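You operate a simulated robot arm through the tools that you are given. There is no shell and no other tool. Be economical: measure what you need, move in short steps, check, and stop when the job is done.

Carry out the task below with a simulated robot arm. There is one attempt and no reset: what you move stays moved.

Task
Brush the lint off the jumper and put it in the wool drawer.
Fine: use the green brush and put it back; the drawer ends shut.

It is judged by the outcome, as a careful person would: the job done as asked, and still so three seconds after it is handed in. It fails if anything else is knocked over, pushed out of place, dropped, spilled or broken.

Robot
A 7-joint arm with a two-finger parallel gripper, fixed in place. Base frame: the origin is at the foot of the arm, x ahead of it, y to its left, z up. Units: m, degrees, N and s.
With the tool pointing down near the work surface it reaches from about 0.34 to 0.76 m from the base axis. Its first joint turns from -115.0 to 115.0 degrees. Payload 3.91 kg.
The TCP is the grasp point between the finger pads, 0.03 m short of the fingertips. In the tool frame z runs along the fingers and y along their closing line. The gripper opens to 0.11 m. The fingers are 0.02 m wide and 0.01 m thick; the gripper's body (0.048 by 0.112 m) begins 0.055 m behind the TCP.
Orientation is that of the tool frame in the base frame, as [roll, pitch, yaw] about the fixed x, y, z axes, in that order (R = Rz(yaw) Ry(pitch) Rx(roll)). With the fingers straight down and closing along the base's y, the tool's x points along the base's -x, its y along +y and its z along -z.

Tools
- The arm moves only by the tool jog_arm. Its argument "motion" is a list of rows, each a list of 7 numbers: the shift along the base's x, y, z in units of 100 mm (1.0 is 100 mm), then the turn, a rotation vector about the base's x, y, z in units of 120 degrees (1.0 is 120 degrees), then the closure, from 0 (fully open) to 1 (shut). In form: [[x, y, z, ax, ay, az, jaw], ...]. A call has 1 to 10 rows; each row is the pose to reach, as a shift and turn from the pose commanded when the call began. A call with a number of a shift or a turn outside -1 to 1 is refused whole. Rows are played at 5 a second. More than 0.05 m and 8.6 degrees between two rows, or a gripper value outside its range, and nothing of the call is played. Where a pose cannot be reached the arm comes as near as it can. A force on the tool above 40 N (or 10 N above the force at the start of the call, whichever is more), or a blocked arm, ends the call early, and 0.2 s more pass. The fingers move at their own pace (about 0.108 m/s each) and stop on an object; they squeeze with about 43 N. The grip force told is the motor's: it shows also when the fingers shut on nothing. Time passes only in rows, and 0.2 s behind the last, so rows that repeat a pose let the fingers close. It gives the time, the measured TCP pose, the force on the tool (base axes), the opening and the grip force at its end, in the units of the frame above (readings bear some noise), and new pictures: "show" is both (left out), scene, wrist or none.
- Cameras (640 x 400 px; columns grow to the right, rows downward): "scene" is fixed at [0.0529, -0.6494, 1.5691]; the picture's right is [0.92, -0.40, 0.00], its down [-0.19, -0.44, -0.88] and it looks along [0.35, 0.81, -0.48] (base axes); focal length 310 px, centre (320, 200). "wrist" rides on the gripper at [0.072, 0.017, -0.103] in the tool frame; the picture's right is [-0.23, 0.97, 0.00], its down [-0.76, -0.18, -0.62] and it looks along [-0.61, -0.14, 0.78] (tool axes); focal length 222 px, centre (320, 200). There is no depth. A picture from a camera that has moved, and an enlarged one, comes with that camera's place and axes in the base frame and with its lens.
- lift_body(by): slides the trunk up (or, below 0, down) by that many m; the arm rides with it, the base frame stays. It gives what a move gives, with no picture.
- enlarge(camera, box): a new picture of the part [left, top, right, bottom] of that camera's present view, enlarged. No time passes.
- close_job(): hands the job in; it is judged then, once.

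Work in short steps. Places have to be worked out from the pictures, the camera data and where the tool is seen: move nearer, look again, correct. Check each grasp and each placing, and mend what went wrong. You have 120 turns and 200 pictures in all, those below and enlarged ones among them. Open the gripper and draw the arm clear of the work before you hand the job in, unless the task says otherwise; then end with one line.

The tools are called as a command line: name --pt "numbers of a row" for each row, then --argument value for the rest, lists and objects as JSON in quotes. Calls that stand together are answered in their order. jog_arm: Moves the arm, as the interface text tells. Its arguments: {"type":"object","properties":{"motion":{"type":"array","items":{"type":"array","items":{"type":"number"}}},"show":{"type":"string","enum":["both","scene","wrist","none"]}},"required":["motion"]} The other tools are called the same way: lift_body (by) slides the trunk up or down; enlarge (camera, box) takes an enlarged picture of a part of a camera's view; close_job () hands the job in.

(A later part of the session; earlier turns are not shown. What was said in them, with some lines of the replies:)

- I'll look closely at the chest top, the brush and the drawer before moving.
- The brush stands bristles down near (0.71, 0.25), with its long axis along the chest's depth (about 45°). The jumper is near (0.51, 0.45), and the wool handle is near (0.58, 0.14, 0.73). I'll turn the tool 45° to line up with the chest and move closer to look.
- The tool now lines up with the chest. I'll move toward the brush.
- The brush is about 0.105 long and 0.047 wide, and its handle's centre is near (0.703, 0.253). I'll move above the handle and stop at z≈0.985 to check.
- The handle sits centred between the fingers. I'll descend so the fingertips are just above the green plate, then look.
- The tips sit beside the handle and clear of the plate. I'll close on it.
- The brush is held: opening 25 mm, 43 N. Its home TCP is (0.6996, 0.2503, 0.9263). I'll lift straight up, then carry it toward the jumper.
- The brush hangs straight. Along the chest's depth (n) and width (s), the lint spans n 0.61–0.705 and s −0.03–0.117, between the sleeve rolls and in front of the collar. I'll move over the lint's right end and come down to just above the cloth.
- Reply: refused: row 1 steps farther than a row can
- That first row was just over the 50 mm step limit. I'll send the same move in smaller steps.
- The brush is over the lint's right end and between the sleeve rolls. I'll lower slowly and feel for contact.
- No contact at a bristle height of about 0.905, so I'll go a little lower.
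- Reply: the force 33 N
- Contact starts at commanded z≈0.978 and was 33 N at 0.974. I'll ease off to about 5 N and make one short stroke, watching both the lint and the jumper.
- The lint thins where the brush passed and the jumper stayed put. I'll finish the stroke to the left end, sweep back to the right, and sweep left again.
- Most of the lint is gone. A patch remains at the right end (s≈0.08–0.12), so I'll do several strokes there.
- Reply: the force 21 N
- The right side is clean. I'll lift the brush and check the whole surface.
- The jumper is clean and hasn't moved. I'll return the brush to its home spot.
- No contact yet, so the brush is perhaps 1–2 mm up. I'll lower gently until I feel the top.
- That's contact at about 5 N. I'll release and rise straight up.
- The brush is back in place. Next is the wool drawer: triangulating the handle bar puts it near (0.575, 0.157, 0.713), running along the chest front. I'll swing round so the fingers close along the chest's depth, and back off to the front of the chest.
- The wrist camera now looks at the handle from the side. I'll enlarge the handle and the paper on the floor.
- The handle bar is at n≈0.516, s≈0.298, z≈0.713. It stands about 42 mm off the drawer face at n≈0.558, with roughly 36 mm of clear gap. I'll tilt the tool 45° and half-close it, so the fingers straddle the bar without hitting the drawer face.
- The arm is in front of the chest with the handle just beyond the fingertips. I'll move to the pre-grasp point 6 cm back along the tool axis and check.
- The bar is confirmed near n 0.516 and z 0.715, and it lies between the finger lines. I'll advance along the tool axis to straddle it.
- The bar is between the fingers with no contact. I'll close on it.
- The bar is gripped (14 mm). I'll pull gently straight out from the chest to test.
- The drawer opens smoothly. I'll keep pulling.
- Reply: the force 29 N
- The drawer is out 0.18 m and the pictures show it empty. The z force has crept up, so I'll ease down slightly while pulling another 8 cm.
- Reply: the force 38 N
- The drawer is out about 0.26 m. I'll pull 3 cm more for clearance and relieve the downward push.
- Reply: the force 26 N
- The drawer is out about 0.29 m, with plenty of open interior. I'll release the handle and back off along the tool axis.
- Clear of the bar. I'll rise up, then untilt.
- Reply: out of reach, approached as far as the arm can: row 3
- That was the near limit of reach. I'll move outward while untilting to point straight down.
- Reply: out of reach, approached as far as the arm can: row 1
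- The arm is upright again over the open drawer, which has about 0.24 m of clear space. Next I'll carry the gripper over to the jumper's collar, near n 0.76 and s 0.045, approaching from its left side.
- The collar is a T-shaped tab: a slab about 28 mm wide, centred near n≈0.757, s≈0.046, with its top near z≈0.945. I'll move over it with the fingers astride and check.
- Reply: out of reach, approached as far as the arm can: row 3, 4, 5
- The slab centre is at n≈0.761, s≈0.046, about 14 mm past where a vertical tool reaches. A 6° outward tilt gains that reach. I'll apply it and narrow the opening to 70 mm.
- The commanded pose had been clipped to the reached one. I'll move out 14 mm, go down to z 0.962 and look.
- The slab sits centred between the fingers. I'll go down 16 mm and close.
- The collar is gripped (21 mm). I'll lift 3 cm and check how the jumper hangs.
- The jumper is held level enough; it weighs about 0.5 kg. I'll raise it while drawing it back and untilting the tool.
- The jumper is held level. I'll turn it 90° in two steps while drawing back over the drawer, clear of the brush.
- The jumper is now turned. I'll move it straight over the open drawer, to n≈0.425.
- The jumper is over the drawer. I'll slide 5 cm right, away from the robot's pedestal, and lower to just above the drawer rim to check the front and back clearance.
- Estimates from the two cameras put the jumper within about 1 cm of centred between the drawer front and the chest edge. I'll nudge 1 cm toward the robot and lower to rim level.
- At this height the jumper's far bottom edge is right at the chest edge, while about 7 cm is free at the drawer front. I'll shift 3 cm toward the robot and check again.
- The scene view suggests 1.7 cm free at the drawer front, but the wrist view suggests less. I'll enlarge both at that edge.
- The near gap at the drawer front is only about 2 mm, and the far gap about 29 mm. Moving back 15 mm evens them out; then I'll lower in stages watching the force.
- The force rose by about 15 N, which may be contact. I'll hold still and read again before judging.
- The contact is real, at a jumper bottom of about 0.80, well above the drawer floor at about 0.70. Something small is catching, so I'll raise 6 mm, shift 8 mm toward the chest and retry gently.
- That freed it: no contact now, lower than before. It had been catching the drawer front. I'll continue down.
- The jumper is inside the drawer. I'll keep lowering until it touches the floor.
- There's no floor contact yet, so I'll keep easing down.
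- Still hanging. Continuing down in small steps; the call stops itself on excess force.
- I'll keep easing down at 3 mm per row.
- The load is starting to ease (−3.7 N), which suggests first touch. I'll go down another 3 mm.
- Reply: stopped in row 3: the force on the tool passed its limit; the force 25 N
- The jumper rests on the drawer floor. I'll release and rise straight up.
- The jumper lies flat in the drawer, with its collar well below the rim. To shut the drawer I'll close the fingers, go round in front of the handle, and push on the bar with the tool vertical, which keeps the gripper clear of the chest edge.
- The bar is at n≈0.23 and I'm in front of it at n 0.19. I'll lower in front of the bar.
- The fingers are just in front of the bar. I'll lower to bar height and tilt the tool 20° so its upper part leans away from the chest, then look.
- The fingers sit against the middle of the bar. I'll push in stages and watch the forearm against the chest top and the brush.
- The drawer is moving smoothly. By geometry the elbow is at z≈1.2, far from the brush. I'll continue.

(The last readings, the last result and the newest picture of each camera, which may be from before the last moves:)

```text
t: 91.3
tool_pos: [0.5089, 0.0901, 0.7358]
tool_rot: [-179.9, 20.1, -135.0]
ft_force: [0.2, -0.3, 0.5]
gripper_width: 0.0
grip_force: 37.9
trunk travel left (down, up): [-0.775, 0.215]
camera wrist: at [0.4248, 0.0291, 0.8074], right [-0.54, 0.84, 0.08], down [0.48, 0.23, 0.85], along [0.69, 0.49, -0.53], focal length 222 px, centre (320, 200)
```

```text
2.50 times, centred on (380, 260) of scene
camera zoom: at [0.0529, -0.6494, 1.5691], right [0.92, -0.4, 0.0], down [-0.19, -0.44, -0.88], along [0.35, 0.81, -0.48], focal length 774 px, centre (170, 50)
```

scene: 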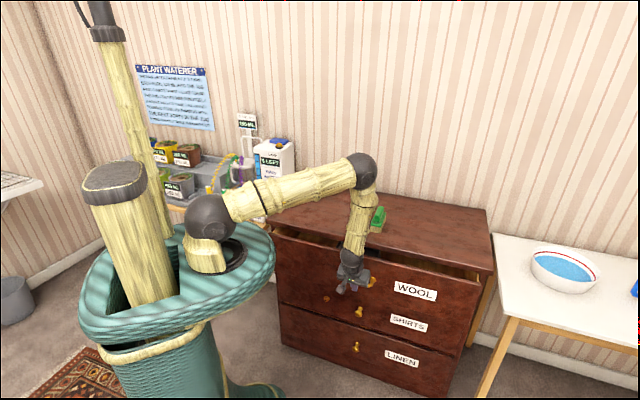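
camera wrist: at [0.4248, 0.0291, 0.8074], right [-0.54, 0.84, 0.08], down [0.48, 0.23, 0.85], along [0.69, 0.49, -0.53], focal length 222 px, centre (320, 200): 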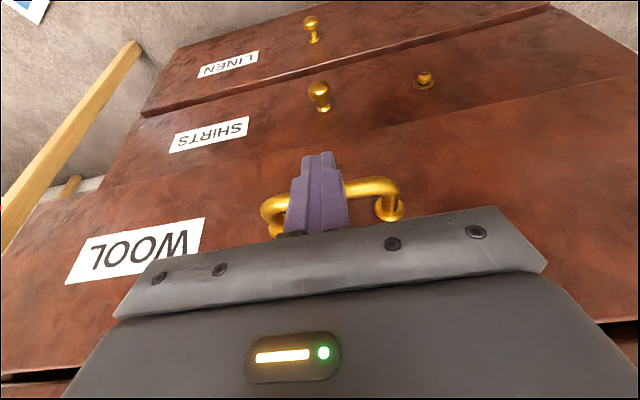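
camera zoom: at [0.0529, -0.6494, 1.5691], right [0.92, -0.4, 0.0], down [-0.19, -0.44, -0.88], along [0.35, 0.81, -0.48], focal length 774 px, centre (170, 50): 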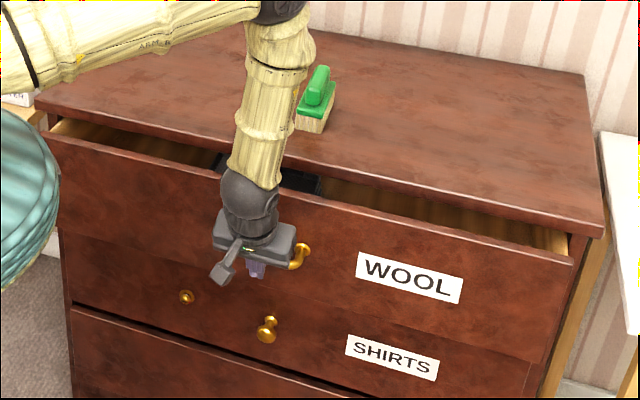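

About 7 cm remains, and the forearm is near vertical and well clear of the chest edge. I'll push on until the drawer seats.

jog_arm --pt "0.12 0.12 0 0 0 0 1" --pt "0.24 0.24 0 0 0 0 1" --pt "0.36 0.36 0 0 0 0 1" --pt "0.4 0.4 0 0 0 0 1" --pt "0.4 0.4 0 0 0 0 1"

enlarge --camera "scene" --box '[280, 180, 480, 340]'

```text
t: 92.5
tool_pos: [0.5507, 0.1279, 0.7329]
tool_rot: [-179.8, 20.1, -135.0]
ft_force: [0.2, 0.2, -0.2]
gripper_width: 0.0
grip_force: 37.3
trunk travel left (down, up): [-0.775, 0.215]
camera wrist: at [0.4654, 0.0681, 0.8059], right [-0.54, 0.84, 0.08], down [0.48, 0.23, 0.85], along [0.69, 0.49, -0.53], focal length 222 px, centre (320, 200)
```

scene: 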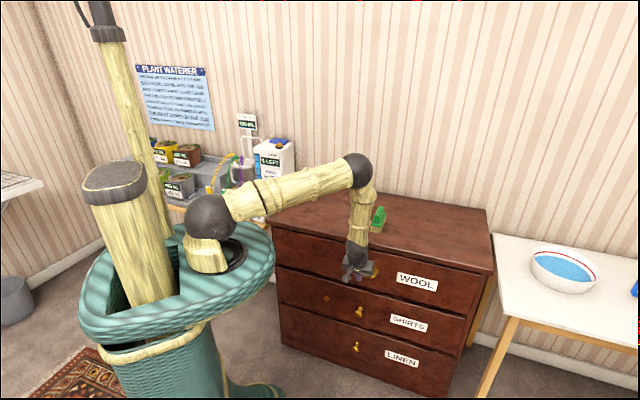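
wrist: 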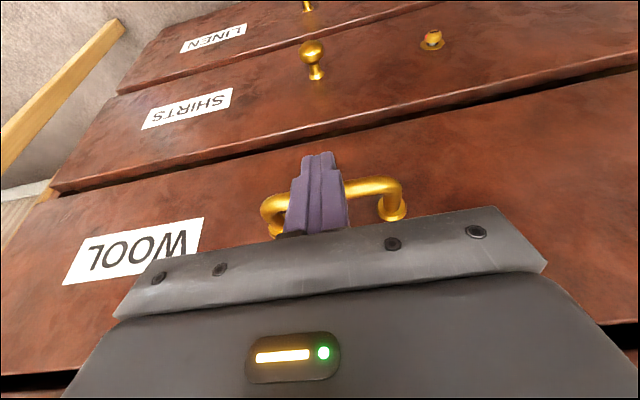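

```text
2.50 times, centred on (380, 260) of scene
camera zoom: at [0.0529, -0.6494, 1.5691], right [0.92, -0.4, 0.0], down [-0.19, -0.44, -0.88], along [0.35, 0.81, -0.48], focal length 774 px, centre (170, 50)
```

zoom: 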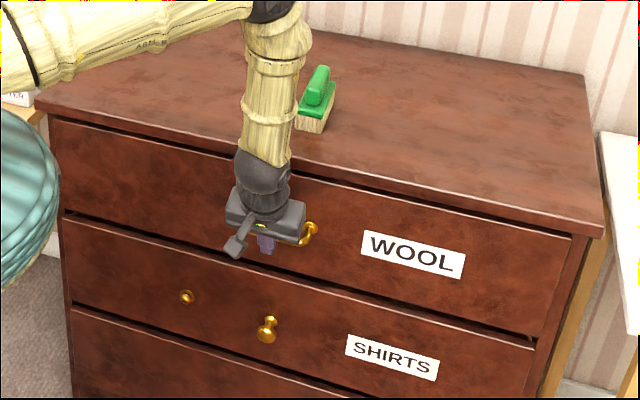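

It's nearly shut. I'll push the last bit slowly until I feel the stop.

jog_arm --pt "0.03 0.03 0 0 0 0 1" --pt "0.06 0.06 0 0 0 0 1" --pt "0.09 0.09 0 0 0 0 1" --pt "0.12 0.12 0 0 0 0 1" --pt "0.15 0.15 0 0 0 0 1" --pt "0.15 0.15 0 0 0 0 1" --show "none"

enlarge --camera "scene" --box '[280, 180, 480, 340]'

```text
t: 93.7
tool_pos: [0.5578, 0.1369, 0.7299]
tool_rot: [179.8, 18.8, -135.3]
ft_force: [-4.3, -4.1, -1.7]
gripper_width: 0.0002
grip_force: 37.3
trunk travel left (down, up): [-0.775, 0.215]
stopped in row 6: the force on the tool passed its limit (the readings are from after the stop); the commanded pose is now the measured one
```

```text
2.50 times, centred on (380, 260) of scene
camera zoom: at [0.0529, -0.6494, 1.5691], right [0.92, -0.4, 0.0], down [-0.19, -0.44, -0.88], along [0.35, 0.81, -0.48], focal length 774 px, centre (170, 50)
```

zoom: 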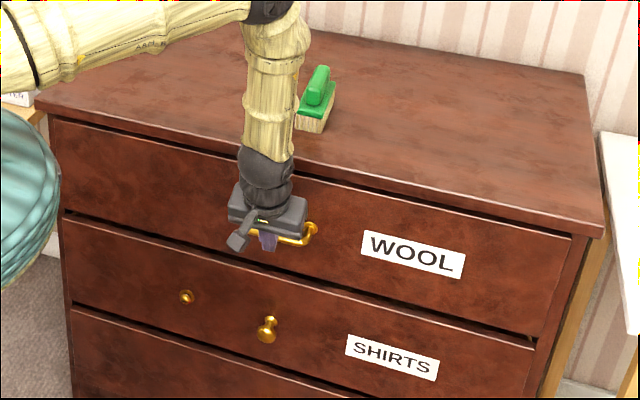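

The stop is felt, and the WOOL label is back exactly where it was at the start. I'll back away from the handle and raise the arm clear.

jog_arm --pt "-0.2 -0.2 0 0 0 0 1" --pt "-0.45 -0.45 0 0 0 0 1" --pt "-0.7 -0.7 0.1 0 0 0 1" --pt "-0.7 -0.7 0.5 0 0 0 0.6" --pt "-0.7 -0.7 1 0 0 0 0.2" --pt "-0.7 -0.7 1 0 0 0 0" --show "none"

jog_arm --pt "-0.1 0.1 0.35 -0.0393 0.0393 0 0" --pt "-0.2 0.3 0.7 -0.0786 0.0786 0 0" --pt "-0.3 0.5 1 -0.1179 0.1179 0 0" --pt "-0.3 0.5 1 -0.1179 0.1179 0 0" --show "none"

jog_arm --pt "0 0.2 0.35 0 0 0 0" --pt "0 0.5 0.7 0 0 0 0" --pt "0 0.8 1 0 0 0 0"

enlarge --camera "scene" --box '[260, 170, 500, 370]'

```text
t: 95.1
tool_pos: [0.4898, 0.0695, 0.8323]
tool_rot: [179.7, 19.1, -135.2]
ft_force: [-0.2, -0.4, 0.0]
gripper_width: 0.1098
grip_force: 0.0
trunk travel left (down, up): [-0.775, 0.215]
```

```text
t: 96.1
tool_pos: [0.4604, 0.1173, 0.9327]
tool_rot: [180.0, -1.0, -135.2]
ft_force: [0.7, 0.8, 0.2]
gripper_width: 0.11
grip_force: 0.1
trunk travel left (down, up): [-0.775, 0.215]
```

```text
t: 96.9
tool_pos: [0.4595, 0.1968, 1.0319]
tool_rot: [180.0, -0.9, -135.2]
ft_force: [-0.2, 1.2, -0.5]
gripper_width: 0.1101
grip_force: 0.0
trunk travel left (down, up): [-0.775, 0.215]
camera wrist: at [0.3973, 0.1599, 1.1364], right [-0.53, 0.85, 0.0], down [0.67, 0.42, 0.61], along [0.52, 0.32, -0.79], focal length 222 px, centre (320, 200)
```

scene: 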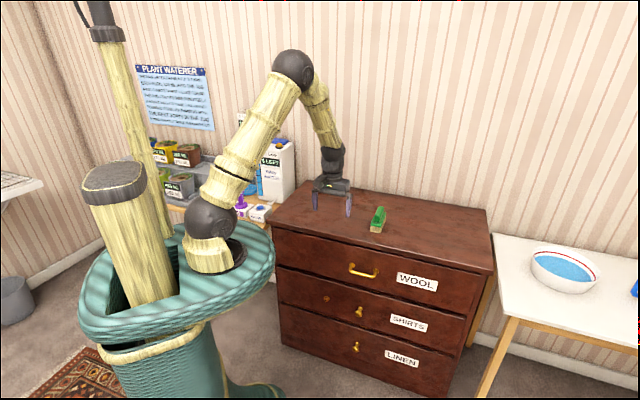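
wrist: 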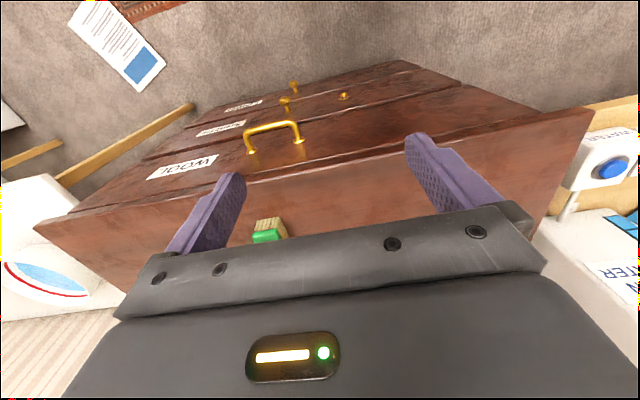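

```text
2.00 times, centred on (380, 270) of scene
camera zoom: at [0.0529, -0.6494, 1.5691], right [0.92, -0.4, 0.0], down [-0.19, -0.44, -0.88], along [0.35, 0.81, -0.48], focal length 619 px, centre (200, 60)
```

zoom: 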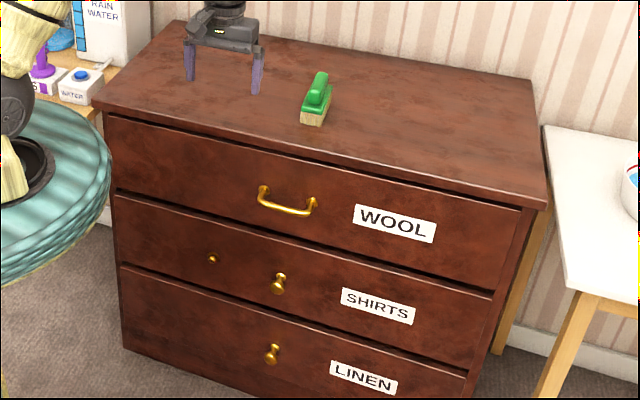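

The drawer is fully shut, the brush is in its place and nothing else has moved. I'll lift the arm a little further clear and hand in.

jog_arm --pt "-0.2 0.15 0.35 0 0 0 0" --pt "-0.4 0.3 0.7 0 0 0 0" --pt "-0.6 0.45 1 0 0 0 0" --pt "-0.6 0.45 1 0 0 0 0" --show "scene"

close_job

```text
t: 97.9
tool_pos: [0.4006, 0.2429, 1.1301]
tool_rot: [179.9, -0.9, -135.3]
ft_force: [0.0, -0.8, -0.9]
gripper_width: 0.1099
grip_force: 0.0
trunk travel left (down, up): [-0.775, 0.215]
```

scene: 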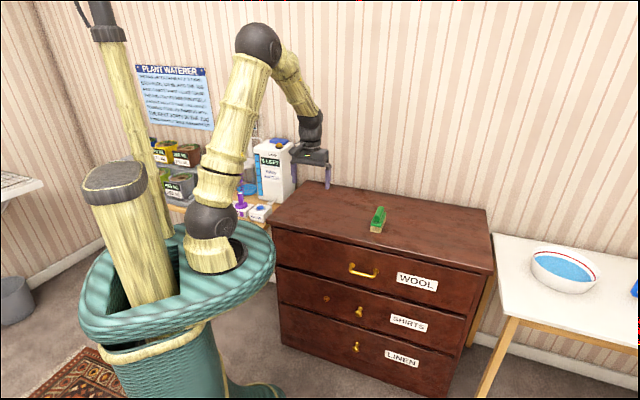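

```text
The job is handed in.
```

The jumper is brushed clean and lying flat in the wool drawer, the drawer is shut, and the green brush is back in its place.
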